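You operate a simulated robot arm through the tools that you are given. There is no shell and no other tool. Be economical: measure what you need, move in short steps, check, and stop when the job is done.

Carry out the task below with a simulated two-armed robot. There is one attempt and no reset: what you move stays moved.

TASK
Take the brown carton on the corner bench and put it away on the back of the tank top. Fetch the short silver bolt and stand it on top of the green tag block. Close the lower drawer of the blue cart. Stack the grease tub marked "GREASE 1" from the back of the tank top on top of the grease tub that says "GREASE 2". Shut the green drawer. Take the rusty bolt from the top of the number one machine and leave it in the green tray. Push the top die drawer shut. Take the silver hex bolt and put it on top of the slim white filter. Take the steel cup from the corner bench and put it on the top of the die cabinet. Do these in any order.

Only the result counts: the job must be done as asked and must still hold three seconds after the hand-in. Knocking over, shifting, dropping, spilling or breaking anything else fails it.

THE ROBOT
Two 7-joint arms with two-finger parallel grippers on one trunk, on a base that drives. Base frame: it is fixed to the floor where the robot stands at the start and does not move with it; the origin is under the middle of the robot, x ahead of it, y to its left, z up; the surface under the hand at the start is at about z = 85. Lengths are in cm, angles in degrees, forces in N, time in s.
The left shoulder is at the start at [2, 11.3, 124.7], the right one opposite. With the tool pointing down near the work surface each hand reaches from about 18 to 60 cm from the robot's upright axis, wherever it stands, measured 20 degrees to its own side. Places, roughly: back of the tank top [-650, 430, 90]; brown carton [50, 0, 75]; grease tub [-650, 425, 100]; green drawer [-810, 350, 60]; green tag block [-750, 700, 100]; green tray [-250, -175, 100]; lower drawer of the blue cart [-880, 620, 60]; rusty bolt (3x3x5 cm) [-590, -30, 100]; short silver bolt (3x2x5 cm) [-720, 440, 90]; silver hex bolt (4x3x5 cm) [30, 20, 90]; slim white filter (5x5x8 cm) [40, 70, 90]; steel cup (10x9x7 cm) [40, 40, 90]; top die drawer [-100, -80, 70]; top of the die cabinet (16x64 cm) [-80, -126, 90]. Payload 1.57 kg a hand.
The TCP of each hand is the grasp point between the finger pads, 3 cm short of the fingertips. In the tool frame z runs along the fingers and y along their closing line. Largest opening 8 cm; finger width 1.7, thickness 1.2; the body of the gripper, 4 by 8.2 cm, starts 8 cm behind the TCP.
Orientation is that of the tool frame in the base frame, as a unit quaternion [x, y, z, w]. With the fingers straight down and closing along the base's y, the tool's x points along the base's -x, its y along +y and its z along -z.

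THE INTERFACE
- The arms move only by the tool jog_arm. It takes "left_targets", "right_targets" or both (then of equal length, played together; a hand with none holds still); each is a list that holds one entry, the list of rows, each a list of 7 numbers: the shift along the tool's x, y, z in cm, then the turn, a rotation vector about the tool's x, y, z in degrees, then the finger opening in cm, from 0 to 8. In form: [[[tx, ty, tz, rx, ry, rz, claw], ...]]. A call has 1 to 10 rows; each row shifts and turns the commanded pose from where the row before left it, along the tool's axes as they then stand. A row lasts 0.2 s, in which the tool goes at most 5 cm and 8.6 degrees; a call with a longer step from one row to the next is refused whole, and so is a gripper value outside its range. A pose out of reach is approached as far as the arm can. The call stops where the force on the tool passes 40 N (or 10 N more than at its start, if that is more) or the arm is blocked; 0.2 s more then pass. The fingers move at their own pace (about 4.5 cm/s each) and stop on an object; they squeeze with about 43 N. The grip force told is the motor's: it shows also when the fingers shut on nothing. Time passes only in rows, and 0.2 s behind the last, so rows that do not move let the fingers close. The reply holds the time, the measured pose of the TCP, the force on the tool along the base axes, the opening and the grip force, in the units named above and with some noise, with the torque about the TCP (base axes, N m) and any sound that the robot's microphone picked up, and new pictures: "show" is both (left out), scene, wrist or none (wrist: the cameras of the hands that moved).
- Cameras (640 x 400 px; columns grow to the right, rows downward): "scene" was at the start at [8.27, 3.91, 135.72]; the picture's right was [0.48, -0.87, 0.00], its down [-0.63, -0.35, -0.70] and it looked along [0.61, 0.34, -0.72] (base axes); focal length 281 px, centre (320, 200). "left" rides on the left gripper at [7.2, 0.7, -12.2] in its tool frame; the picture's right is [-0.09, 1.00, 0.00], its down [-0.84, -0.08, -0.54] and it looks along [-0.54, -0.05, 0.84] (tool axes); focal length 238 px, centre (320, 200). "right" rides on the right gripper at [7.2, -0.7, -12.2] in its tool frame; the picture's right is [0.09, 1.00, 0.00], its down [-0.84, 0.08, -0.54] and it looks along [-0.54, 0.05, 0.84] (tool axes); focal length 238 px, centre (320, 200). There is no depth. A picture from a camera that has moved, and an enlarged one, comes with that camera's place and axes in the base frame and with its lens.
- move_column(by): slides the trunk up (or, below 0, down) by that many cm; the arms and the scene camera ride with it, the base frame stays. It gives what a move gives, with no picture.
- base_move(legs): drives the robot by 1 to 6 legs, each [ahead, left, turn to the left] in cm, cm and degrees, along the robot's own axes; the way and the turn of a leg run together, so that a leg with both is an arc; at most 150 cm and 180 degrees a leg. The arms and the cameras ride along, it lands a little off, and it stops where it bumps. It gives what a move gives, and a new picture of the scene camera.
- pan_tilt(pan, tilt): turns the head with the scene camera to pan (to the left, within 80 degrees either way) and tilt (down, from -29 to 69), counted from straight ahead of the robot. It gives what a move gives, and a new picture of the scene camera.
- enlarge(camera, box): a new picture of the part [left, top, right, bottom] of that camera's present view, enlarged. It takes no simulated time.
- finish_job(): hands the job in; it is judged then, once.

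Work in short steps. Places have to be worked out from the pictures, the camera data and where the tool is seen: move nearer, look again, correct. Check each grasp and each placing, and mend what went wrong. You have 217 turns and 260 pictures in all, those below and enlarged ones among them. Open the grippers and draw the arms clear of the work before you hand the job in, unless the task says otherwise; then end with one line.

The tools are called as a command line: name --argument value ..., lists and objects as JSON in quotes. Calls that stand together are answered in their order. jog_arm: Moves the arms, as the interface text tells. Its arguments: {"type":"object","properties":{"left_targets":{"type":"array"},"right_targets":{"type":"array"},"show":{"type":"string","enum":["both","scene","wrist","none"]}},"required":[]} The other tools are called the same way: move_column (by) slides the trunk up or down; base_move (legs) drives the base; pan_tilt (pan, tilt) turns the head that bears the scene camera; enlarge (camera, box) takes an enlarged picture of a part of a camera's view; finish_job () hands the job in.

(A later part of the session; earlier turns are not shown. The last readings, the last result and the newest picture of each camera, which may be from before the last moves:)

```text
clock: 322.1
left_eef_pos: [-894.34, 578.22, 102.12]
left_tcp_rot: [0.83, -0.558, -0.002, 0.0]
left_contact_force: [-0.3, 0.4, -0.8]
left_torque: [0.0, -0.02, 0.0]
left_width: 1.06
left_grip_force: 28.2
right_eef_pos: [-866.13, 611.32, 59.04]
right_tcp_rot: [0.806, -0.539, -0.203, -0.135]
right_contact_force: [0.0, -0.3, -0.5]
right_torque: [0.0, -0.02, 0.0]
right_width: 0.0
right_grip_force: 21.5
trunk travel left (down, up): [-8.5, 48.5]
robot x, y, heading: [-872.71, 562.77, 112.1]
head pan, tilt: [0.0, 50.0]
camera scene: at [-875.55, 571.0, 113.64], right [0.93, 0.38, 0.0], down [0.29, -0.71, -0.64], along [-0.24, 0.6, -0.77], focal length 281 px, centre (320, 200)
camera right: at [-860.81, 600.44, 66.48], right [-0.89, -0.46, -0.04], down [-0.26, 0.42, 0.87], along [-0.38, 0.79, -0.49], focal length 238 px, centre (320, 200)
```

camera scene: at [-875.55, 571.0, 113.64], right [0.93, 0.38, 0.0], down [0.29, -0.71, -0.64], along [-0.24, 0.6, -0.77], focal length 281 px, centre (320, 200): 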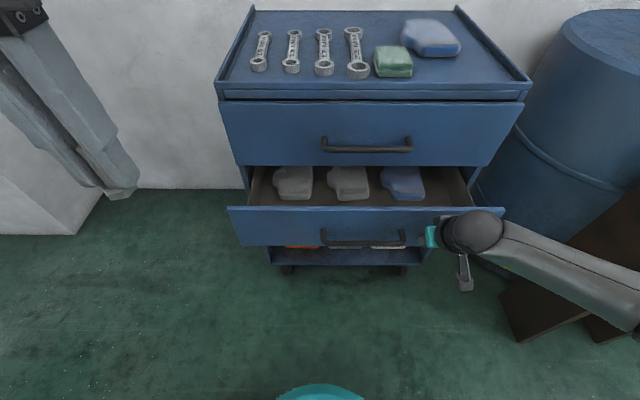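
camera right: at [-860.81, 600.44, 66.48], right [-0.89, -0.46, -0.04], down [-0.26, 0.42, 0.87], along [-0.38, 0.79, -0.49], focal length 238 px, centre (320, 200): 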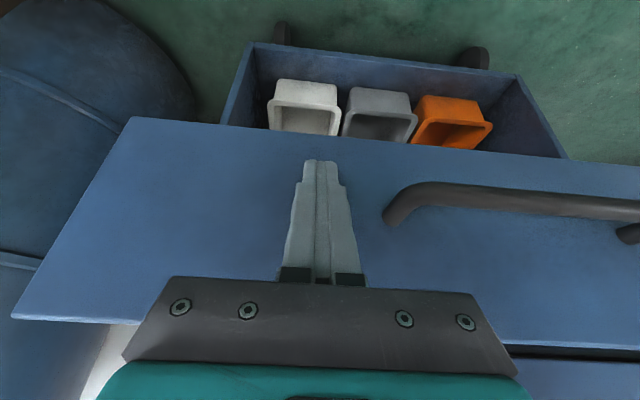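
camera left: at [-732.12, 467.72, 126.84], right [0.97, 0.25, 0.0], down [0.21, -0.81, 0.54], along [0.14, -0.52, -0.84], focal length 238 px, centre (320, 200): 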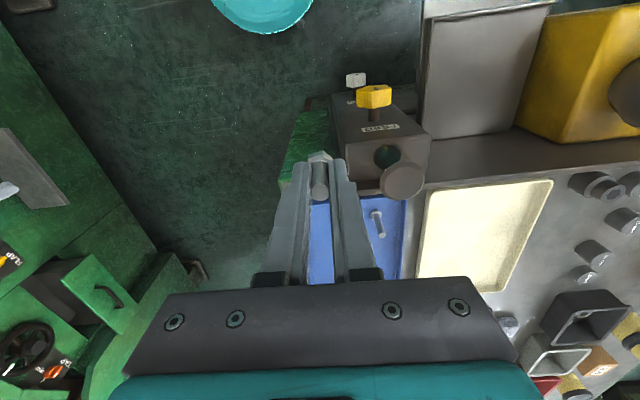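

The drawer is moving. I check the forearm's clearance to the wooden stool before continuing.

enlarge --camera "scene" --box '[420, 150, 640, 360]'

pan_tilt --pan -40 --tilt 50

```text
1.90 times, centred on (530, 255) of scene
camera zoom: at [-875.55, 571.0, 113.64], right [0.93, 0.38, 0.0], down [0.29, -0.71, -0.64], along [-0.24, 0.6, -0.77], focal length 535 px, centre (-80, 95)
```

zoom: 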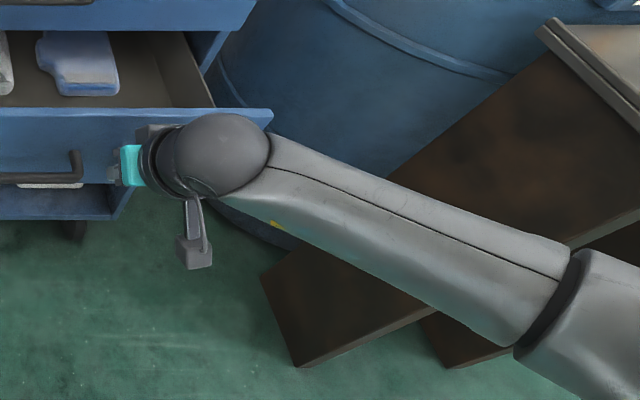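

```text
clock: 323.1
left_eef_pos: [-894.31, 578.09, 102.04]
left_tcp_rot: [0.829, -0.559, -0.002, 0.001]
left_contact_force: [-0.2, 0.4, 0.3]
left_torque: [0.01, 0.01, -0.05]
left_width: 1.07
left_grip_force: 28.2
right_eef_pos: [-866.09, 611.47, 58.96]
right_tcp_rot: [0.807, -0.538, -0.203, -0.135]
right_contact_force: [0.8, 0.2, -0.7]
right_torque: [0.04, -0.02, 0.01]
right_width: 0.02
right_grip_force: 21.1
trunk travel left (down, up): [-8.5, 48.5]
robot x, y, heading: [-872.74, 562.86, 112.2]
head pan, tilt: [-40.0, 50.0]
camera scene: at [-870.29, 571.19, 113.65], right [0.95, -0.31, 0.0], down [-0.23, -0.73, -0.64], along [0.2, 0.61, -0.77], focal length 281 px, centre (320, 200)
```

scene: 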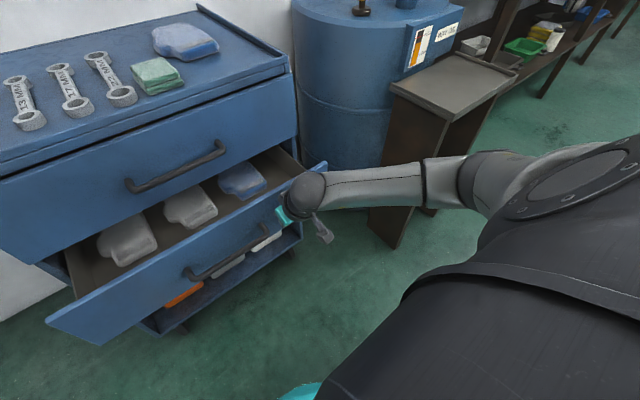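

The stool is well clear of the arm. I continue the push.

jog_arm --right_targets '[[[-1.66, 0, 0.92, 0, 0, 0, 0], [-1.66, 0, 0.92, 0, 0, 0, 0], [-1.66, 0, 0.92, 0, 0, 0, 0], [-1.66, 0, 0.92, 0, 0, 0, 0], [-1.66, 0, 0.92, 0, 0, 0, 0]]]' --show "both"

```text
clock: 324.3
left_eef_pos: [-894.45, 578.26, 102.09]
left_tcp_rot: [0.829, -0.559, -0.003, 0.0]
left_contact_force: [-0.5, -0.4, -1.1]
left_torque: [-0.02, -0.03, 0.0]
left_width: 1.07
left_grip_force: 28.5
right_eef_pos: [-869.97, 620.19, 58.97]
right_tcp_rot: [0.806, -0.539, -0.203, -0.135]
right_contact_force: [-0.3, 0.3, -0.8]
right_torque: [-0.01, 0.0, 0.02]
right_width: 0.0
right_grip_force: 21.3
trunk travel left (down, up): [-8.5, 48.5]
robot x, y, heading: [-872.46, 563.05, 112.3]
head pan, tilt: [-40.0, 50.0]
camera scene: at [-870.3, 571.19, 113.64], right [0.95, -0.31, 0.0], down [-0.23, -0.73, -0.64], along [0.2, 0.61, -0.77], focal length 281 px, centre (320, 200)
camera right: at [-864.66, 609.18, 66.41], right [-0.89, -0.46, -0.04], down [-0.26, 0.42, 0.87], along [-0.38, 0.79, -0.49], focal length 238 px, centre (320, 200)
```

scene: 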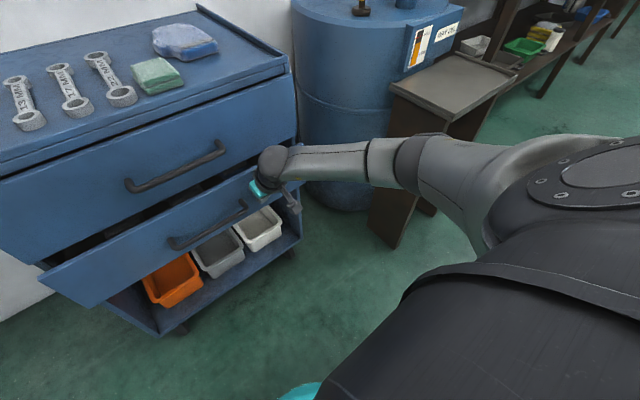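
right: 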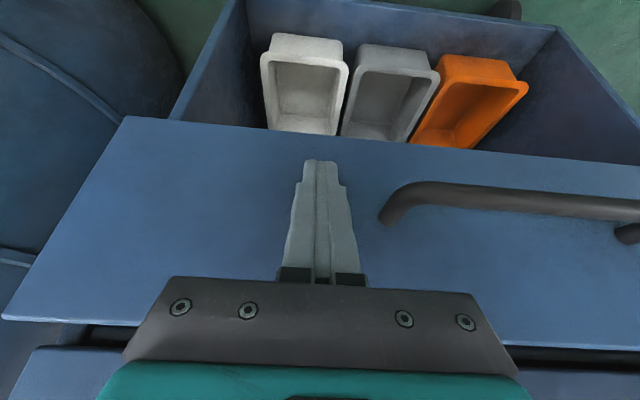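

A few cm remain. I push in smaller steps to the stop.

jog_arm --right_targets '[[[-1.0, 0, 0.55, 0, 0, 0, 0], [-1.0, 0, 0.55, 0, 0, 0, 0], [-1.0, 0, 0.55, 0, 0, 0, 0], [-0.7, 0, 0.39, 0, 0, 0, 0], [-0.7, 0, 0.39, 0, 0, 0, 0], [-0.7, 0, 0.39, 0, 0, 0, 0], [-0.7, 0, 0.39, 0, 0, 0, 0], [-0.7, 0, 0.39, 0, 0, 0, 0]]]' --show "both"

```text
clock: 325.4
left_eef_pos: [-894.31, 578.1, 102.11]
left_tcp_rot: [0.829, -0.559, -0.002, 0.0]
left_contact_force: [0.3, 0.5, -0.4]
left_torque: [0.0, 0.04, -0.01]
left_width: 1.06
left_grip_force: 27.8
right_eef_pos: [-871.2, 623.27, 58.3]
right_tcp_rot: [0.808, -0.542, -0.191, -0.13]
right_contact_force: [2.2, -3.1, -1.3]
right_torque: [0.32, 0.13, -0.04]
right_width: 0.0
right_grip_force: 21.4
trunk travel left (down, up): [-8.5, 48.5]
robot x, y, heading: [-872.41, 562.79, 112.2]
head pan, tilt: [-40.0, 50.0]
stopped in row 5 (right hand): the force on the tool passed its limit at 59 N (the readings are from after the stop); the commanded pose is now the measured one
camera scene: at [-870.23, 571.0, 113.65], right [0.95, -0.31, 0.0], down [-0.24, -0.73, -0.64], along [0.2, 0.61, -0.77], focal length 281 px, centre (320, 200)
camera right: at [-865.93, 612.54, 66.11], right [-0.89, -0.45, -0.05], down [-0.27, 0.44, 0.86], along [-0.37, 0.78, -0.51], focal length 238 px, centre (320, 200)
```

scene: 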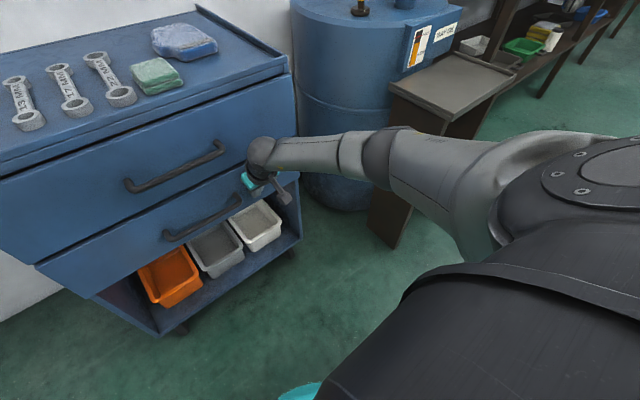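
right: 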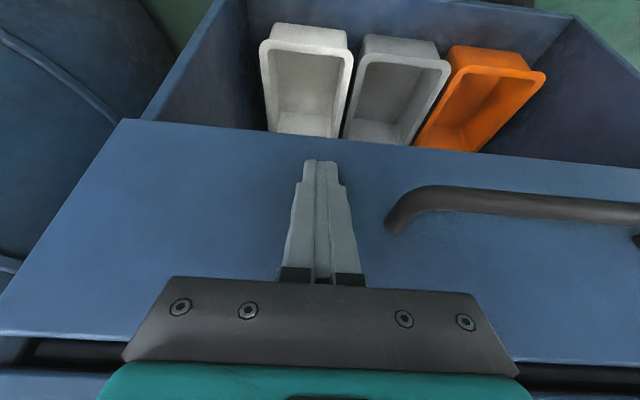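

Stop reached (59 N). I retract the hand and check it's flush.

jog_arm --right_targets '[[[3.6, 0, -1.9, 0, 0, 0, 0], [4.0, 0, -2.1, 0, 0, 0, 0], [4.0, 0, -2.1, 0, 0, 0, 0], [4.0, 0, -2.1, 0, 0, 0, 0], [4.0, 0, -2.1, 0, 0, 0, 0], [0, 0, 0, 0, 6.7, 0, 0], [0, 0, 0, 0, 6.7, 0, 0], [0, 0, 0, 0, 6.7, 0, 0], [0, 0, 0, 0, 6.7, 0, 0]]]' --show "none"

pan_tilt --pan -10 --tilt 50

```text
clock: 327.4
left_eef_pos: [-894.36, 578.22, 102.07]
left_tcp_rot: [0.829, -0.559, -0.002, 0.0]
left_contact_force: [-0.4, -0.2, -1.3]
left_torque: [-0.01, -0.02, -0.04]
left_width: 1.06
left_grip_force: 28.3
right_eef_pos: [-862.75, 603.02, 58.65]
right_tcp_rot: [0.831, -0.556, 0.003, -0.001]
right_contact_force: [0.6, 0.3, -0.7]
right_torque: [0.04, -0.01, -0.01]
right_width: 0.0
right_grip_force: 21.2
trunk travel left (down, up): [-8.5, 48.5]
robot x, y, heading: [-872.47, 562.89, 112.1]
head pan, tilt: [-40.0, 50.0]
```

```text
clock: 328.4
left_eef_pos: [-894.31, 578.06, 102.12]
left_tcp_rot: [0.829, -0.559, -0.003, 0.0]
left_contact_force: [-0.2, -0.1, 0.3]
left_torque: [-0.02, -0.01, 0.02]
left_width: 1.02
left_grip_force: 28.3
right_eef_pos: [-862.73, 603.01, 58.7]
right_tcp_rot: [0.831, -0.557, 0.0, -0.001]
right_contact_force: [0.0, 0.7, 1.0]
right_torque: [0.02, 0.01, 0.0]
right_width: 0.0
right_grip_force: 20.6
trunk travel left (down, up): [-8.5, 48.5]
robot x, y, heading: [-872.35, 563.08, 112.2]
head pan, tilt: [-10.0, 50.0]
camera scene: at [-874.23, 571.32, 113.65], right [0.98, 0.21, 0.0], down [0.16, -0.75, -0.64], along [-0.13, 0.63, -0.77], focal length 281 px, centre (320, 200)
```

scene: 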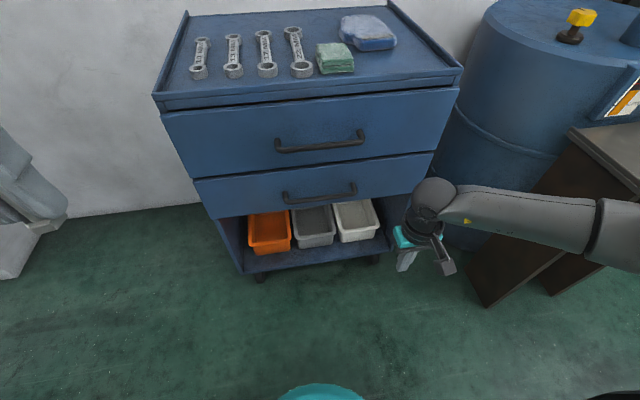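

The lower drawer is flush. I raise trunk and right hand, back off and drive over to the wall bench with the green tag block.

move_column --by 21.5

jog_arm --right_targets '[[[0, 0, -4.5, 0, 0, 0, 0], [0, 0, -4.5, 0, 0, 0, 0], [0, 0, -4.5, 0, 0, 0, 0], [0, 0, -4.5, 0, 0, 0, 0], [2, 3, -4, 0, 0, 0, 0], [3, 3, -2, 0, 0, 0, 0]]]' --show "none"

base_move --legs '[[-40, 0, 0], [0, -125, 0]]'

pan_tilt --pan 0 --tilt 25

```text
clock: 330.6
left_eef_pos: [-894.31, 578.07, 123.57]
left_tcp_rot: [0.829, -0.559, -0.003, 0.001]
left_contact_force: [-0.6, 0.3, -0.5]
left_torque: [0.02, -0.02, 0.01]
left_width: 1.05
left_grip_force: 29.0
right_eef_pos: [-862.83, 603.02, 80.16]
right_tcp_rot: [0.83, -0.557, 0.0, -0.002]
right_contact_force: [0.5, 0.8, -0.2]
right_torque: [0.02, -0.01, 0.01]
right_width: 0.0
right_grip_force: 20.9
trunk travel left (down, up): [-30.0, 27.0]
robot x, y, heading: [-872.0, 562.96, 112.2]
head pan, tilt: [-10.0, 50.0]
```

```text
refused: row 5 steps farther than a row can; nothing moved
```

```text
clock: 339.1
left_eef_pos: [-763.54, 587.03, 123.77]
left_tcp_rot: [0.829, -0.56, -0.003, 0.001]
left_contact_force: [-1.0, -0.5, 0.1]
left_torque: [0.01, 0.0, -0.01]
left_width: 1.07
left_grip_force: 28.3
right_eef_pos: [-731.97, 611.84, 80.02]
right_tcp_rot: [0.831, -0.557, 0.0, -0.002]
right_contact_force: [0.7, -0.4, 0.2]
right_torque: [0.01, -0.01, 0.0]
right_width: 0.0
right_grip_force: 20.6
trunk travel left (down, up): [-30.0, 27.0]
robot x, y, heading: [-741.4, 571.94, 112.0]
head pan, tilt: [-10.0, 50.0]
camera scene: at [-743.45, 580.2, 135.14], right [0.98, 0.21, 0.0], down [0.16, -0.75, -0.64], along [-0.13, 0.63, -0.77], focal length 281 px, centre (320, 200)
```

scene: 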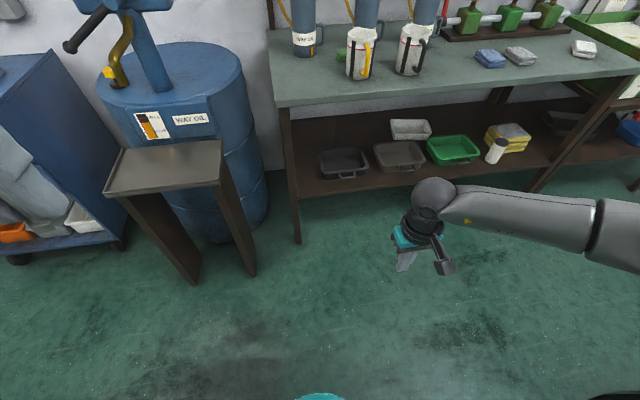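

```text
clock: 339.9
left_eef_pos: [-763.58, 587.16, 123.6]
left_tcp_rot: [0.829, -0.559, -0.002, 0.0]
left_contact_force: [-0.3, 0.5, -0.2]
left_torque: [-0.03, 0.02, -0.02]
left_width: 1.08
left_grip_force: 28.3
right_eef_pos: [-732.02, 611.94, 80.11]
right_tcp_rot: [0.831, -0.556, 0.001, -0.001]
right_contact_force: [0.6, 0.0, 0.8]
right_torque: [0.02, 0.0, -0.03]
right_width: 0.02
right_grip_force: 21.1
trunk travel left (down, up): [-30.0, 27.0]
robot x, y, heading: [-741.81, 571.9, 112.0]
head pan, tilt: [0.0, 25.0]
camera scene: at [-745.32, 581.21, 138.89], right [0.93, 0.38, 0.0], down [0.16, -0.39, -0.91], along [-0.34, 0.84, -0.42], focal length 281 px, centre (320, 200)
```

scene: 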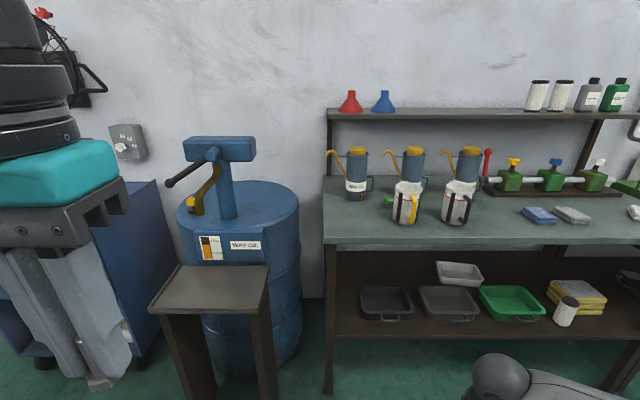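

I look for the green tag block on the bench.

enlarge --camera "scene" --box '[320, 130, 520, 240]'

jog_arm --right_targets '[[[0, 0, -4.5, 0, 0, 0, 0], [0, 0, -4.5, 0, 0, 0, 0], [0, 0, -4.5, 0, 0, 0, 0], [0, 0, -4.5, 0, 0, 0, 0], [2, 2, -3, 0, 0, 0, 0], [3, 2, -2, 0, 0, 0, 0], [3, 2, -2, 0, 0, 0, 0]]]' --show "none"

```text
3.20 times, centred on (420, 185) of scene
camera zoom: at [-745.32, 581.21, 138.89], right [0.93, 0.38, 0.0], down [0.16, -0.39, -0.91], along [-0.34, 0.84, -0.42], focal length 899 px, centre (0, 248)
```

zoom: 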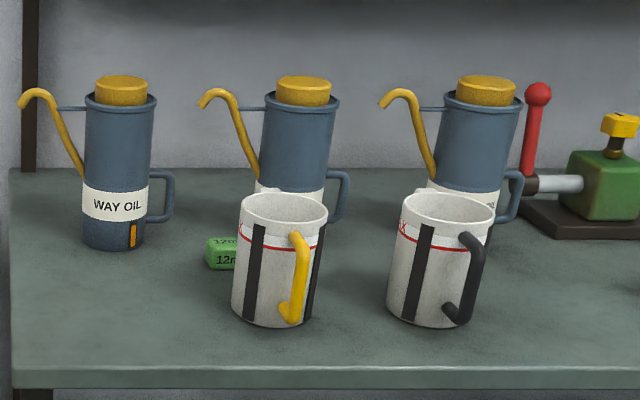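

```text
clock: 341.6
left_eef_pos: [-763.69, 587.01, 123.63]
left_tcp_rot: [0.829, -0.559, -0.002, -0.001]
left_contact_force: [-0.3, 0.1, -1.1]
left_torque: [0.03, -0.02, -0.02]
left_width: 1.04
left_grip_force: 28.2
right_eef_pos: [-734.46, 602.02, 105.31]
right_tcp_rot: [0.83, -0.557, 0.002, -0.003]
right_contact_force: [0.1, -0.1, -0.3]
right_torque: [0.0, 0.01, 0.0]
right_width: 0.0
right_grip_force: 21.2
trunk travel left (down, up): [-30.0, 27.0]
robot x, y, heading: [-741.69, 571.98, 112.1]
head pan, tilt: [0.0, 25.0]
```

The green "12 mm" tag block stands behind a mug, near [-757, 685]. I move right 35 and ahead 50 to get close.

base_move --legs '[[0, -35, 0], [50, 0, 0]]'

pan_tilt --pan 10 --tilt 42

```text
clock: 346.3
left_eef_pos: [-749.93, 645.75, 123.71]
left_tcp_rot: [0.83, -0.558, -0.002, 0.001]
left_contact_force: [0.2, 0.2, -0.1]
left_torque: [-0.01, -0.01, -0.02]
left_width: 1.09
left_grip_force: 28.6
right_eef_pos: [-720.79, 661.02, 105.3]
right_tcp_rot: [0.831, -0.556, 0.002, -0.001]
right_contact_force: [-0.1, -0.2, 0.8]
right_torque: [-0.03, -0.02, 0.01]
right_width: 0.0
right_grip_force: 21.3
trunk travel left (down, up): [-30.0, 27.0]
robot x, y, heading: [-727.97, 630.77, 112.3]
head pan, tilt: [0.0, 25.0]
camera scene: at [-731.65, 640.06, 138.89], right [0.93, 0.38, 0.0], down [0.16, -0.39, -0.91], along [-0.34, 0.84, -0.42], focal length 281 px, centre (320, 200)
```

scene: 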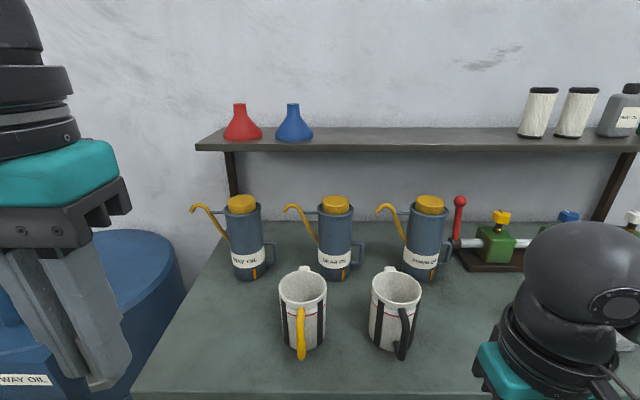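

```text
clock: 347.1
left_eef_pos: [-749.9, 645.71, 123.6]
left_tcp_rot: [0.83, -0.558, -0.003, 0.0]
left_contact_force: [0.2, -0.2, -0.9]
left_torque: [0.03, 0.02, 0.0]
left_width: 1.04
left_grip_force: 28.2
right_eef_pos: [-720.83, 661.0, 105.33]
right_tcp_rot: [0.832, -0.555, 0.001, -0.001]
right_contact_force: [-0.4, -0.2, 0.3]
right_torque: [-0.02, 0.01, -0.01]
right_width: 0.0
right_grip_force: 20.7
trunk travel left (down, up): [-30.0, 27.0]
robot x, y, heading: [-728.04, 630.53, 112.2]
head pan, tilt: [10.0, 42.0]
camera scene: at [-732.6, 638.56, 136.27], right [0.85, 0.53, 0.0], down [0.36, -0.57, -0.74], along [-0.4, 0.63, -0.67], focal length 281 px, centre (320, 200)
```

scene: 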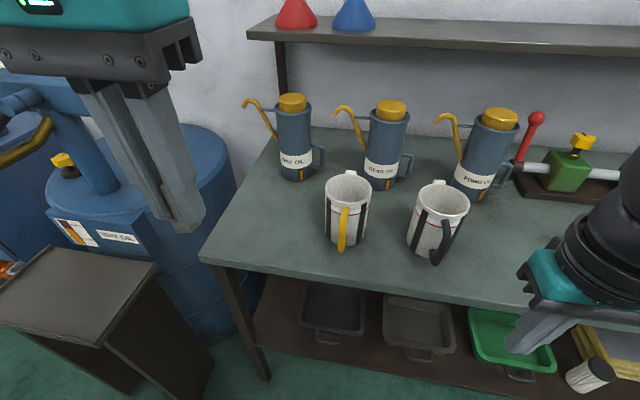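

The block is now hidden behind the mug; I view it with the left wrist camera.

jog_arm --left_targets '[[[-4, -3, 0, 0, 0, 0, 0], [-4, -2, 0, 0, 0, 0, 0]]]' --show "wrist"

```text
clock: 347.7
left_eef_pos: [-748.28, 655.3, 123.53]
left_tcp_rot: [0.83, -0.557, -0.003, 0.0]
left_contact_force: [0.2, 0.5, -0.4]
left_torque: [0.0, 0.0, 0.03]
left_width: 1.04
left_grip_force: 28.8
right_eef_pos: [-720.78, 661.01, 105.2]
right_tcp_rot: [0.832, -0.555, 0.001, -0.002]
right_contact_force: [-0.5, -0.1, 0.0]
right_torque: [-0.01, 0.0, -0.02]
right_width: 0.0
right_grip_force: 21.6
trunk travel left (down, up): [-30.0, 27.0]
robot x, y, heading: [-727.89, 630.39, 112.4]
head pan, tilt: [10.0, 42.0]
camera left: at [-746.06, 648.49, 135.78], right [-0.96, -0.29, 0.0], down [-0.24, 0.8, 0.54], along [-0.16, 0.52, -0.84], focal length 238 px, centre (320, 200)
```

left: 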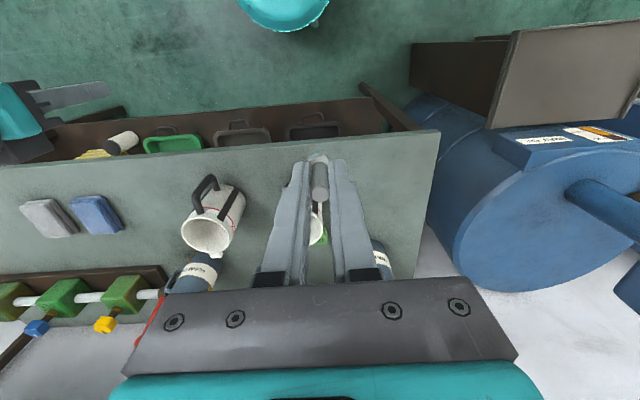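

The fingers occlude it. I raise the trunk for a steeper head view.

move_column --by 26

pan_tilt --pan 5 --tilt 50

```text
clock: 350.4
left_eef_pos: [-748.23, 655.21, 149.68]
left_tcp_rot: [0.83, -0.558, -0.002, 0.001]
left_contact_force: [-0.1, 0.6, 0.3]
left_torque: [-0.02, -0.04, 0.01]
left_width: 1.06
left_grip_force: 28.1
right_eef_pos: [-720.8, 660.98, 131.29]
right_tcp_rot: [0.831, -0.556, 0.001, -0.001]
right_contact_force: [0.4, 0.2, -0.4]
right_torque: [0.03, -0.02, 0.03]
right_width: 0.0
right_grip_force: 21.7
trunk travel left (down, up): [-56.0, 1.0]
robot x, y, heading: [-727.92, 630.68, 112.1]
head pan, tilt: [10.0, 42.0]
```

```text
clock: 351.1
left_eef_pos: [-748.21, 655.25, 149.61]
left_tcp_rot: [0.83, -0.558, -0.003, 0.0]
left_contact_force: [-0.3, 0.1, -0.8]
left_torque: [-0.01, 0.02, -0.01]
left_width: 1.06
left_grip_force: 28.6
right_eef_pos: [-720.85, 660.91, 131.25]
right_tcp_rot: [0.831, -0.556, 0.001, -0.001]
right_contact_force: [-0.4, 1.1, 0.1]
right_torque: [-0.03, 0.0, 0.03]
right_width: 0.0
right_grip_force: 21.4
trunk travel left (down, up): [-56.0, 1.0]
robot x, y, heading: [-727.96, 630.41, 112.2]
head pan, tilt: [5.0, 50.0]
camera scene: at [-731.67, 638.32, 161.15], right [0.89, 0.46, 0.0], down [0.35, -0.68, -0.64], along [-0.29, 0.57, -0.77], focal length 281 px, centre (320, 200)
```

scene: 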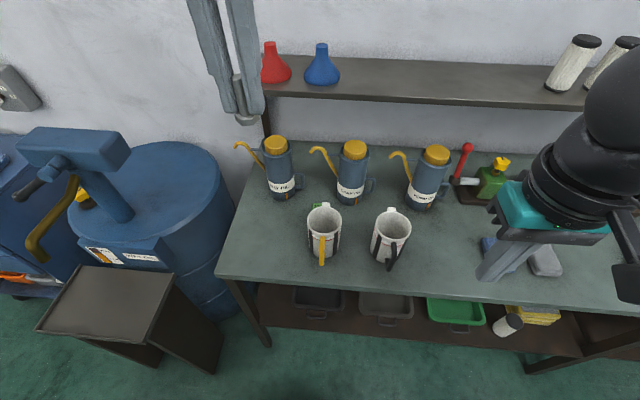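

enlarge --camera "scene" --box '[240, 120, 400, 270]'

```text
2.67 times, centred on (320, 195) of scene
camera zoom: at [-731.67, 638.32, 161.15], right [0.89, 0.46, 0.0], down [0.35, -0.68, -0.64], along [-0.29, 0.57, -0.77], focal length 749 px, centre (320, 213)
```

zoom: 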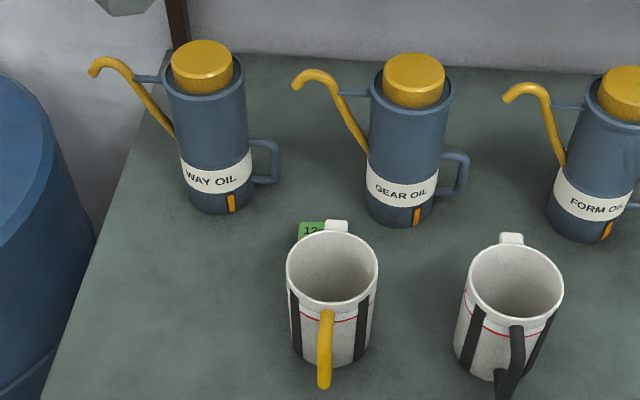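

The block is mostly hidden behind the mug's handle. I shift the base left 30 for an unobstructed view.

base_move --legs '[[-12, 0, 0], [0, 32, 0]]'

pan_tilt --pan -15 --tilt 45

enlarge --camera "scene" --box '[220, 80, 420, 240]'

```text
clock: 354.1
left_eef_pos: [-773.28, 632.12, 149.61]
left_tcp_rot: [0.829, -0.559, -0.003, 0.0]
left_contact_force: [0.8, 0.0, -0.6]
left_torque: [0.02, 0.02, 0.03]
left_width: 1.05
left_grip_force: 28.3
right_eef_pos: [-745.77, 637.97, 131.26]
right_tcp_rot: [0.831, -0.556, 0.001, -0.002]
right_contact_force: [1.4, -0.6, -0.6]
right_torque: [-0.01, 0.02, -0.01]
right_width: 0.0
right_grip_force: 21.2
trunk travel left (down, up): [-56.0, 1.0]
robot x, y, heading: [-753.03, 607.5, 112.3]
head pan, tilt: [5.0, 50.0]
camera scene: at [-756.67, 615.24, 161.14], right [0.89, 0.46, 0.0], down [0.35, -0.68, -0.64], along [-0.29, 0.57, -0.77], focal length 281 px, centre (320, 200)
```

scene: 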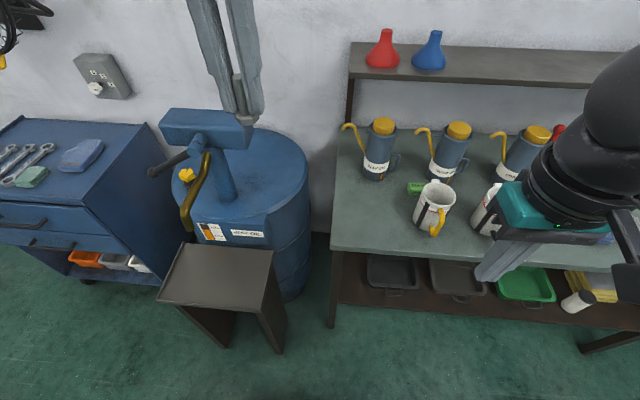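

```text
clock: 354.9
left_eef_pos: [-772.97, 632.12, 149.6]
left_tcp_rot: [0.83, -0.557, -0.002, 0.0]
left_contact_force: [0.2, 0.8, -1.8]
left_torque: [-0.03, 0.03, 0.03]
left_width: 1.05
left_grip_force: 28.3
right_eef_pos: [-745.67, 637.9, 131.33]
right_tcp_rot: [0.831, -0.556, 0.001, -0.001]
right_contact_force: [-0.1, -0.9, -0.2]
right_torque: [-0.04, 0.01, -0.01]
right_width: 0.01
right_grip_force: 21.5
trunk travel left (down, up): [-56.0, 1.0]
robot x, y, heading: [-752.78, 607.43, 112.3]
head pan, tilt: [-15.0, 45.0]
camera scene: at [-754.12, 616.47, 161.83], right [0.99, 0.13, 0.0], down [0.09, -0.7, -0.71], along [-0.09, 0.7, -0.71], focal length 281 px, centre (320, 200)
```

scene: 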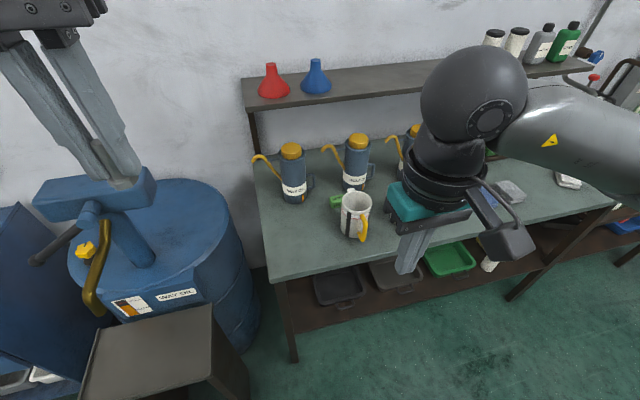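

```text
2.50 times, centred on (320, 160) of scene
camera zoom: at [-754.12, 616.47, 161.83], right [0.99, 0.13, 0.0], down [0.09, -0.7, -0.71], along [-0.09, 0.7, -0.71], focal length 702 px, centre (320, 300)
```

zoom: 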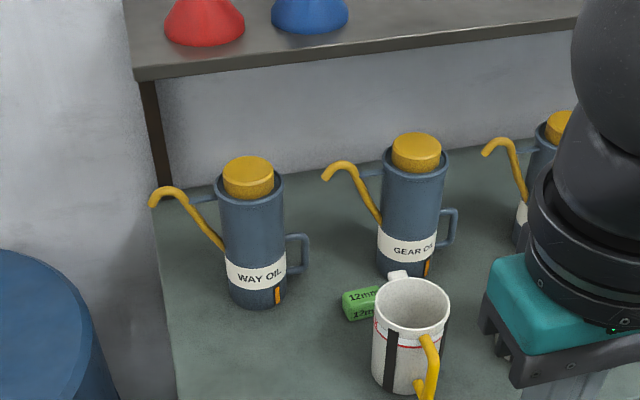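

I take the left wrist view from here.

jog_arm --left_targets '[[[-4, 0, 4, 0, 0, 0, 0], [-4, 0, 2.5, 0, 0, 0, 0], [-4, 0, 2.5, 0, 0, 0, 0], [-4, 0, 2.5, 0, 0, 0, 0]]]' --show "wrist"

```text
refused: row 1 steps farther than a row can; nothing moved
```

jog_arm --left_targets '[[[-4, 0, 2.5, 0, 0, 0, 0], [-4, 0, 2.5, 0, 0, 0, 0], [-4, 0, 2.5, 0, 0, 0, 0], [-4, 0, 2.5, 0, 0, 0, 0]]]' --show "wrist"

```text
clock: 355.9
left_eef_pos: [-779.36, 647.21, 139.63]
left_tcp_rot: [0.83, -0.558, -0.002, 0.001]
left_contact_force: [-0.8, 0.8, -0.8]
left_torque: [0.01, 0.02, 0.0]
left_width: 1.06
left_grip_force: 28.4
right_eef_pos: [-745.72, 637.96, 131.29]
right_tcp_rot: [0.831, -0.556, 0.002, 0.0]
right_contact_force: [0.3, 0.2, -0.4]
right_torque: [0.01, 0.0, -0.01]
right_width: 0.0
right_grip_force: 20.8
trunk travel left (down, up): [-56.0, 1.0]
robot x, y, heading: [-752.97, 607.42, 112.1]
head pan, tilt: [-15.0, 45.0]
camera left: at [-777.23, 640.44, 151.88], right [-0.96, -0.29, 0.0], down [-0.24, 0.8, 0.54], along [-0.16, 0.52, -0.84], focal length 238 px, centre (320, 200)
```

left: 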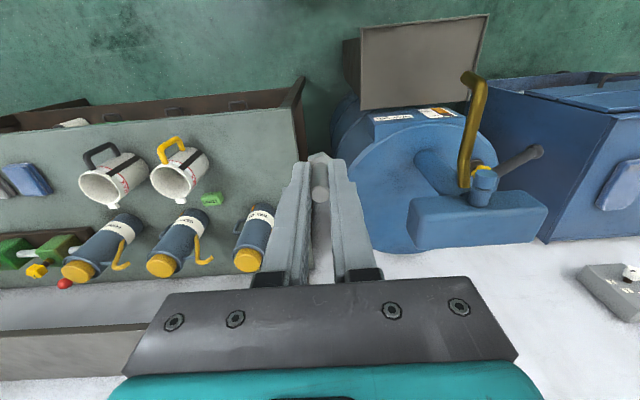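

enlarge --camera "left" --box '[140, 120, 290, 280]'

```text
2.50 times, centred on (215, 200) of left
camera zoom: at [-777.23, 640.44, 151.88], right [-0.96, -0.29, 0.0], down [-0.24, 0.8, 0.54], along [-0.16, 0.52, -0.84], focal length 596 px, centre (582, 200)
```

zoom: 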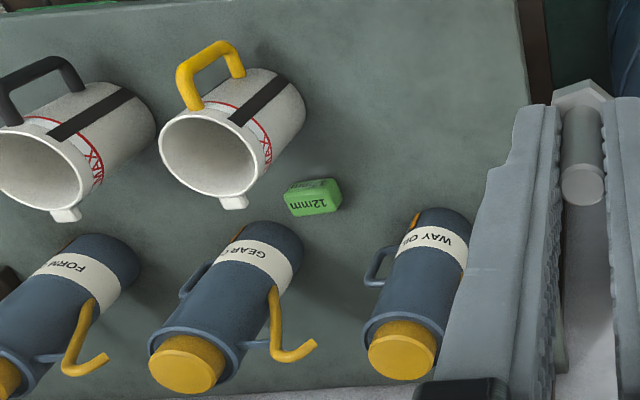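

The wrist view shows the block fully: top ≈ z 89.2, centred near [-757, 689.4], long side left-right. I drive right 37 and ahead 22 so the left hand hovers near it.

base_move --legs '[[0, -37, 0], [22, 0, 0]]'

jog_arm --left_targets '[[[0, 0, 0, 0, 0, 0, 0]]]' --show "wrist"

```text
clock: 359.5
left_eef_pos: [-752.95, 681.27, 139.8]
left_tcp_rot: [0.828, -0.561, -0.002, 0.0]
left_contact_force: [0.3, 0.2, -0.8]
left_torque: [0.0, -0.04, 0.01]
left_width: 1.07
left_grip_force: 28.2
right_eef_pos: [-719.44, 671.8, 131.3]
right_tcp_rot: [0.83, -0.557, 0.001, -0.001]
right_contact_force: [-0.1, -0.4, 0.4]
right_torque: [-0.02, -0.01, 0.02]
right_width: 0.0
right_grip_force: 20.6
trunk travel left (down, up): [-56.0, 1.0]
robot x, y, heading: [-726.83, 641.77, 111.9]
head pan, tilt: [-15.0, 45.0]
camera scene: at [-727.9, 650.53, 161.84], right [0.99, 0.12, 0.0], down [0.09, -0.7, -0.71], along [-0.09, 0.7, -0.71], focal length 281 px, centre (320, 200)
```

scene: 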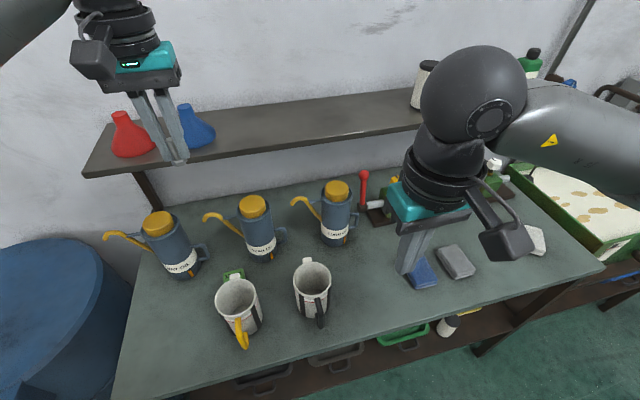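

```text
clock: 359.9
left_eef_pos: [-752.91, 681.2, 139.72]
left_tcp_rot: [0.829, -0.56, -0.002, 0.001]
left_contact_force: [-0.2, -1.1, 0.3]
left_torque: [0.03, 0.0, 0.01]
left_width: 1.06
left_grip_force: 28.4
right_eef_pos: [-719.55, 671.82, 131.23]
right_tcp_rot: [0.831, -0.557, 0.001, -0.002]
right_contact_force: [1.4, -0.3, -0.5]
right_torque: [-0.03, 0.0, 0.01]
right_width: 0.0
right_grip_force: 21.0
trunk travel left (down, up): [-56.0, 1.0]
robot x, y, heading: [-726.81, 641.42, 111.9]
head pan, tilt: [-15.0, 45.0]
camera left: at [-750.81, 674.32, 151.98], right [-0.96, -0.29, 0.0], down [-0.24, 0.8, 0.54], along [-0.16, 0.52, -0.84], focal length 238 px, centre (320, 200)
```

left: 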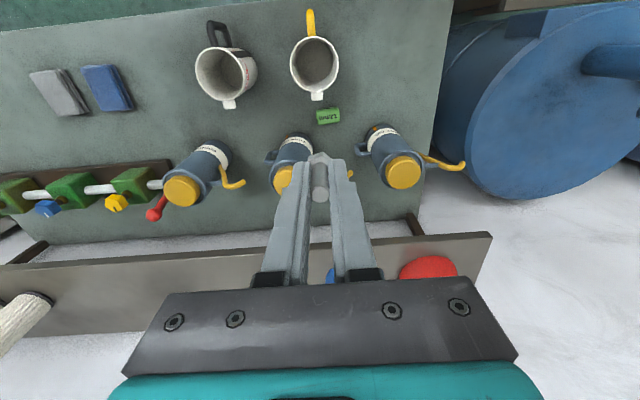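

The block is in clear view; I zoom for its exact position.

enlarge --camera "left" --box '[270, 60, 400, 180]'

```text
3.33 times, centred on (335, 120) of left
camera zoom: at [-750.81, 674.32, 151.98], right [-0.96, -0.29, 0.0], down [-0.24, 0.8, 0.54], along [-0.16, 0.52, -0.84], focal length 794 px, centre (270, 467)
```

zoom: 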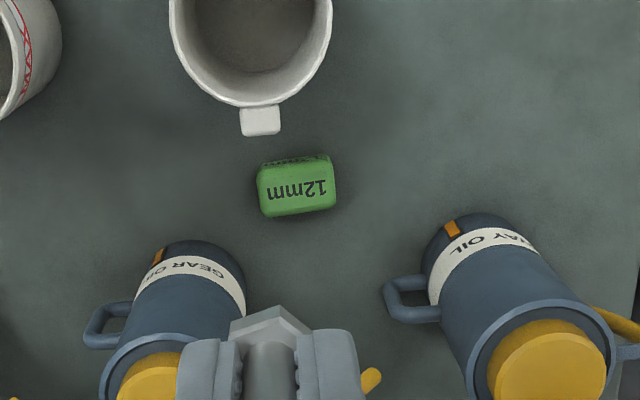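

Block centre ≈ [-757.3, 688.6], 6×3.6 cm. I lower the trunk 26, then move the bolt over the block to z ≈ 101.

move_column --by -26

jog_arm --left_targets '[[[-4.3, 0.65, 0, 0, 0, 0, 0], [-4.3, 0.65, 0, 0, 0, 0, 0], [0, 0, 4.5, 0, 0, 0, 0], [0, 0, 4.5, 0, 0, 0, 0], [0, 0, 3, 0, 0, 0, 0], [0, 0, 0, 0, 0, 0, 0]]]' --show "both"

enlarge --camera "left" --box '[250, 80, 390, 200]'

```text
clock: 362.6
left_eef_pos: [-752.87, 681.34, 113.79]
left_tcp_rot: [0.828, -0.56, -0.002, 0.001]
left_contact_force: [0.3, -0.8, 0.6]
left_torque: [0.0, 0.01, 0.04]
left_width: 1.09
left_grip_force: 28.6
right_eef_pos: [-719.44, 671.92, 105.36]
right_tcp_rot: [0.83, -0.557, 0.001, -0.002]
right_contact_force: [-0.7, 0.8, -1.3]
right_torque: [-0.01, 0.01, -0.01]
right_width: 0.0
right_grip_force: 20.9
trunk travel left (down, up): [-30.0, 27.0]
robot x, y, heading: [-726.84, 641.56, 111.9]
head pan, tilt: [-15.0, 45.0]
```

```text
clock: 364.0
left_eef_pos: [-757.48, 688.87, 101.64]
left_tcp_rot: [0.828, -0.561, -0.003, 0.0]
left_contact_force: [-0.1, 0.3, -0.7]
left_torque: [0.03, 0.01, 0.0]
left_width: 1.06
left_grip_force: 28.7
right_eef_pos: [-719.44, 671.98, 105.25]
right_tcp_rot: [0.83, -0.557, 0.001, -0.002]
right_contact_force: [0.5, -0.3, -0.2]
right_torque: [0.0, -0.02, 0.0]
right_width: 0.0
right_grip_force: 21.6
trunk travel left (down, up): [-30.0, 27.0]
robot x, y, heading: [-726.45, 641.36, 111.9]
head pan, tilt: [-15.0, 45.0]
camera scene: at [-727.87, 650.49, 135.84], right [0.99, 0.12, 0.0], down [0.09, -0.7, -0.71], along [-0.09, 0.7, -0.71], focal length 281 px, centre (320, 200)
camera left: at [-755.3, 681.91, 113.7], right [-0.96, -0.29, 0.0], down [-0.24, 0.8, 0.55], along [-0.16, 0.52, -0.84], focal length 238 px, centre (320, 200)
```

scene: 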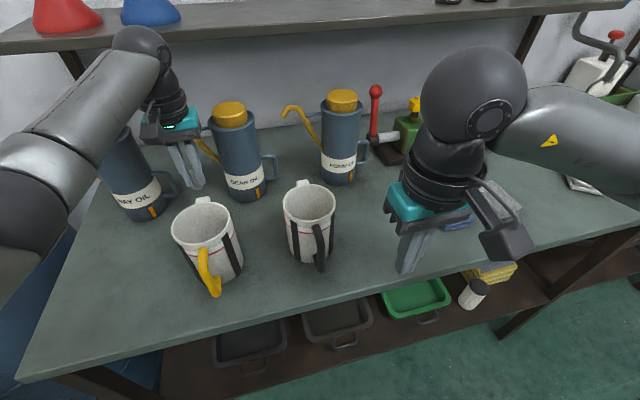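
left: 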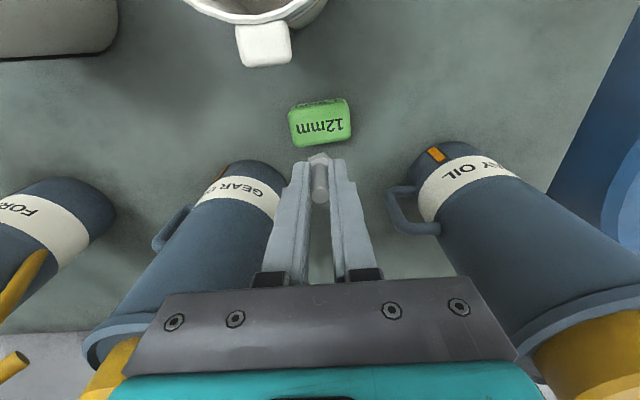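

```text
3.33 times, centred on (320, 140) of left
camera zoom: at [-755.3, 681.91, 113.7], right [-0.96, -0.29, 0.0], down [-0.24, 0.8, 0.55], along [-0.16, 0.52, -0.84], focal length 794 px, centre (320, 400)
```

zoom: 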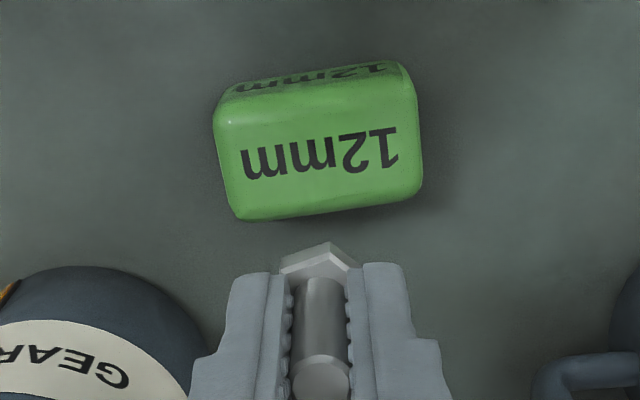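

I correct 0.45 toward me and lower 6 cm; cans and spouts keep ≥4 cm clearance.

jog_arm --left_targets '[[[0.45, 0, 2, 0, 0, 0, 0], [0, 0, 2.5, 0, 0, 0, 0], [0, 0, 1.5, 0, 0, 0, 0], [0, 0, 0, 0, 0, 0, 0]]]' --show "wrist"

enlarge --camera "left" --box '[250, 80, 390, 200]'

```text
clock: 365.0
left_eef_pos: [-757.34, 688.35, 95.86]
left_tcp_rot: [0.828, -0.561, -0.003, -0.001]
left_contact_force: [-0.4, 0.0, 0.2]
left_torque: [0.0, 0.01, -0.02]
left_width: 1.06
left_grip_force: 29.0
right_eef_pos: [-719.56, 671.99, 105.13]
right_tcp_rot: [0.83, -0.557, 0.001, -0.001]
right_contact_force: [0.0, 0.4, -0.9]
right_torque: [-0.01, -0.01, -0.02]
right_width: 0.01
right_grip_force: 21.3
trunk travel left (down, up): [-30.0, 27.0]
robot x, y, heading: [-726.75, 641.3, 112.2]
head pan, tilt: [-15.0, 45.0]
camera left: at [-755.2, 681.5, 107.97], right [-0.96, -0.29, 0.0], down [-0.24, 0.8, 0.54], along [-0.16, 0.52, -0.84], focal length 238 px, centre (320, 200)
```

left: 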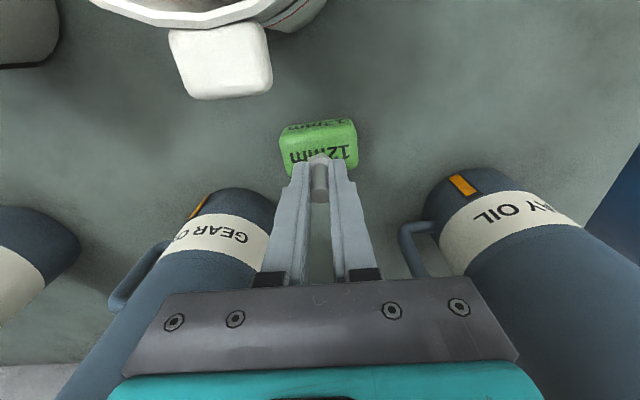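

```text
3.33 times, centred on (320, 140) of left
camera zoom: at [-755.2, 681.5, 107.97], right [-0.96, -0.29, 0.0], down [-0.24, 0.8, 0.54], along [-0.16, 0.52, -0.84], focal length 794 px, centre (320, 400)
```

zoom: 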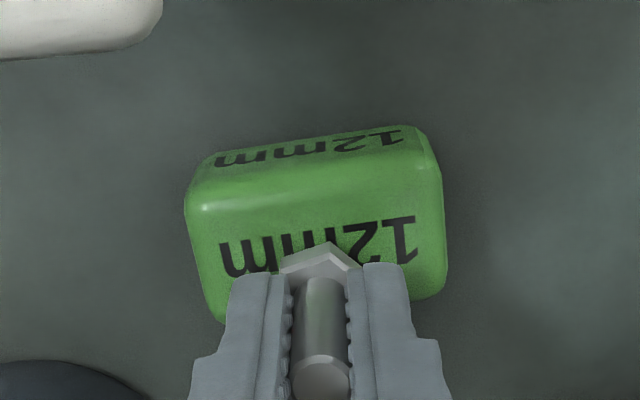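

The bolt head is over the block's centre. I lower in small steps to contact.

jog_arm --left_targets '[[[0, 0, 0.5, 0, 0, 0, 0], [0, 0, 0.2, 0, 0, 0, 0], [0, 0, 0, 0, 0, 0, 0]]]' --show "none"

jog_arm --left_targets '[[[0, 0, 0.2, 0, 0, 0, 0], [0, 0, 0.1, 0, 0, 0, 0], [0, 0, 0, 0, 0, 0, 0]]]' --show "none"

enlarge --camera "left" --box '[250, 80, 390, 200]'

```text
clock: 365.8
left_eef_pos: [-757.22, 688.29, 95.28]
left_tcp_rot: [0.828, -0.56, -0.004, -0.001]
left_contact_force: [-0.4, -1.8, 8.7]
left_torque: [-0.02, 0.01, 0.0]
left_width: 1.06
left_grip_force: 28.4
right_eef_pos: [-719.31, 671.88, 105.38]
right_tcp_rot: [0.831, -0.557, 0.0, -0.002]
right_contact_force: [0.5, -0.3, -0.2]
right_torque: [-0.03, -0.01, 0.02]
right_width: 0.01
right_grip_force: 21.2
trunk travel left (down, up): [-30.0, 27.0]
robot x, y, heading: [-726.65, 641.33, 112.2]
head pan, tilt: [-15.0, 45.0]
```

```text
clock: 366.6
left_eef_pos: [-757.23, 688.46, 95.25]
left_tcp_rot: [0.828, -0.56, -0.005, -0.002]
left_contact_force: [-1.6, -1.9, 27.9]
left_torque: [-0.14, 0.03, -0.02]
left_width: 1.03
left_grip_force: 28.2
right_eef_pos: [-719.51, 671.72, 105.32]
right_tcp_rot: [0.831, -0.557, 0.0, -0.002]
right_contact_force: [-0.2, -0.1, -0.3]
right_torque: [-0.04, 0.0, 0.0]
right_width: 0.0
right_grip_force: 21.2
trunk travel left (down, up): [-30.0, 27.0]
robot x, y, heading: [-726.9, 641.31, 112.0]
head pan, tilt: [-15.0, 45.0]
```

```text
3.33 times, centred on (320, 140) of left
camera zoom: at [-755.15, 681.4, 107.33], right [-0.96, -0.29, 0.0], down [-0.24, 0.8, 0.55], along [-0.16, 0.53, -0.83], focal length 794 px, centre (320, 400)
```

zoom: 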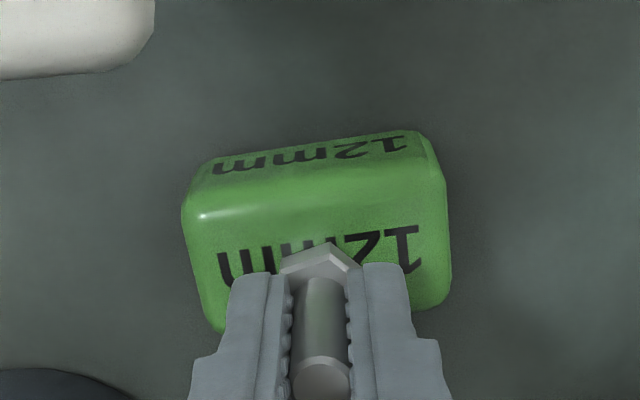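

Contact is firm (28 N) but the bolt is ~0.4 cm far of centre. I lift slightly, shift 0.4 toward me, and set down gently.

jog_arm --left_targets '[[[0, 0, -0.8, 0, 0, 0, 0], [0.4, 0, 0, 0, 0, 0, 0], [0, 0, 0.3, 0, 0, 0, 0], [0, 0, 0, 0, 0, 0, 0]]]' --show "none"

jog_arm --left_targets '[[[0, 0, 0.15, 0, 0, 0, 0], [0, 0, 0, 0, 0, 0, 0]]]' --show "none"

enlarge --camera "left" --box '[250, 80, 390, 200]'

```text
clock: 367.6
left_eef_pos: [-757.06, 688.08, 95.27]
left_tcp_rot: [0.828, -0.56, -0.003, 0.001]
left_contact_force: [-1.1, -0.3, -0.3]
left_torque: [0.02, -0.05, 0.02]
left_width: 1.03
left_grip_force: 28.0
right_eef_pos: [-719.45, 671.76, 105.24]
right_tcp_rot: [0.83, -0.557, 0.001, -0.001]
right_contact_force: [0.4, 0.0, -0.3]
right_torque: [0.0, -0.03, -0.04]
right_width: 0.0
right_grip_force: 21.9
trunk travel left (down, up): [-30.0, 27.0]
robot x, y, heading: [-726.92, 641.4, 112.1]
head pan, tilt: [-15.0, 45.0]
```

```text
clock: 368.2
left_eef_pos: [-757.08, 688.21, 95.28]
left_tcp_rot: [0.828, -0.56, -0.003, -0.002]
left_contact_force: [-0.7, -1.0, 4.3]
left_torque: [0.0, -0.03, 0.03]
left_width: 1.07
left_grip_force: 28.3
right_eef_pos: [-719.39, 671.89, 105.42]
right_tcp_rot: [0.83, -0.557, 0.001, -0.001]
right_contact_force: [-0.5, 0.1, -0.4]
right_torque: [0.01, 0.01, 0.0]
right_width: 0.01
right_grip_force: 21.5
trunk travel left (down, up): [-30.0, 27.0]
robot x, y, heading: [-726.74, 641.33, 112.0]
head pan, tilt: [-15.0, 45.0]
```

```text
3.33 times, centred on (320, 140) of left
camera zoom: at [-755.01, 681.18, 107.42], right [-0.96, -0.29, 0.0], down [-0.24, 0.8, 0.55], along [-0.16, 0.52, -0.84], focal length 794 px, centre (320, 400)
```

zoom: 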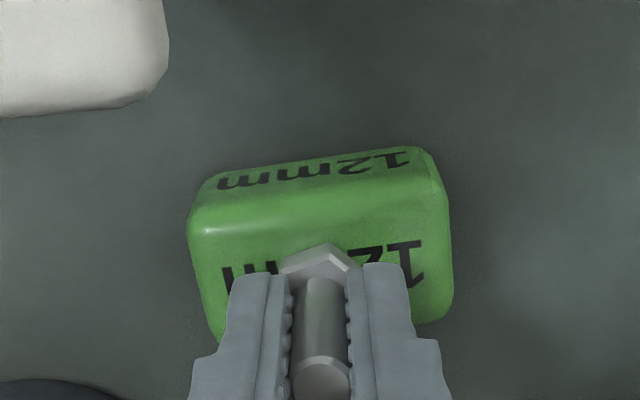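

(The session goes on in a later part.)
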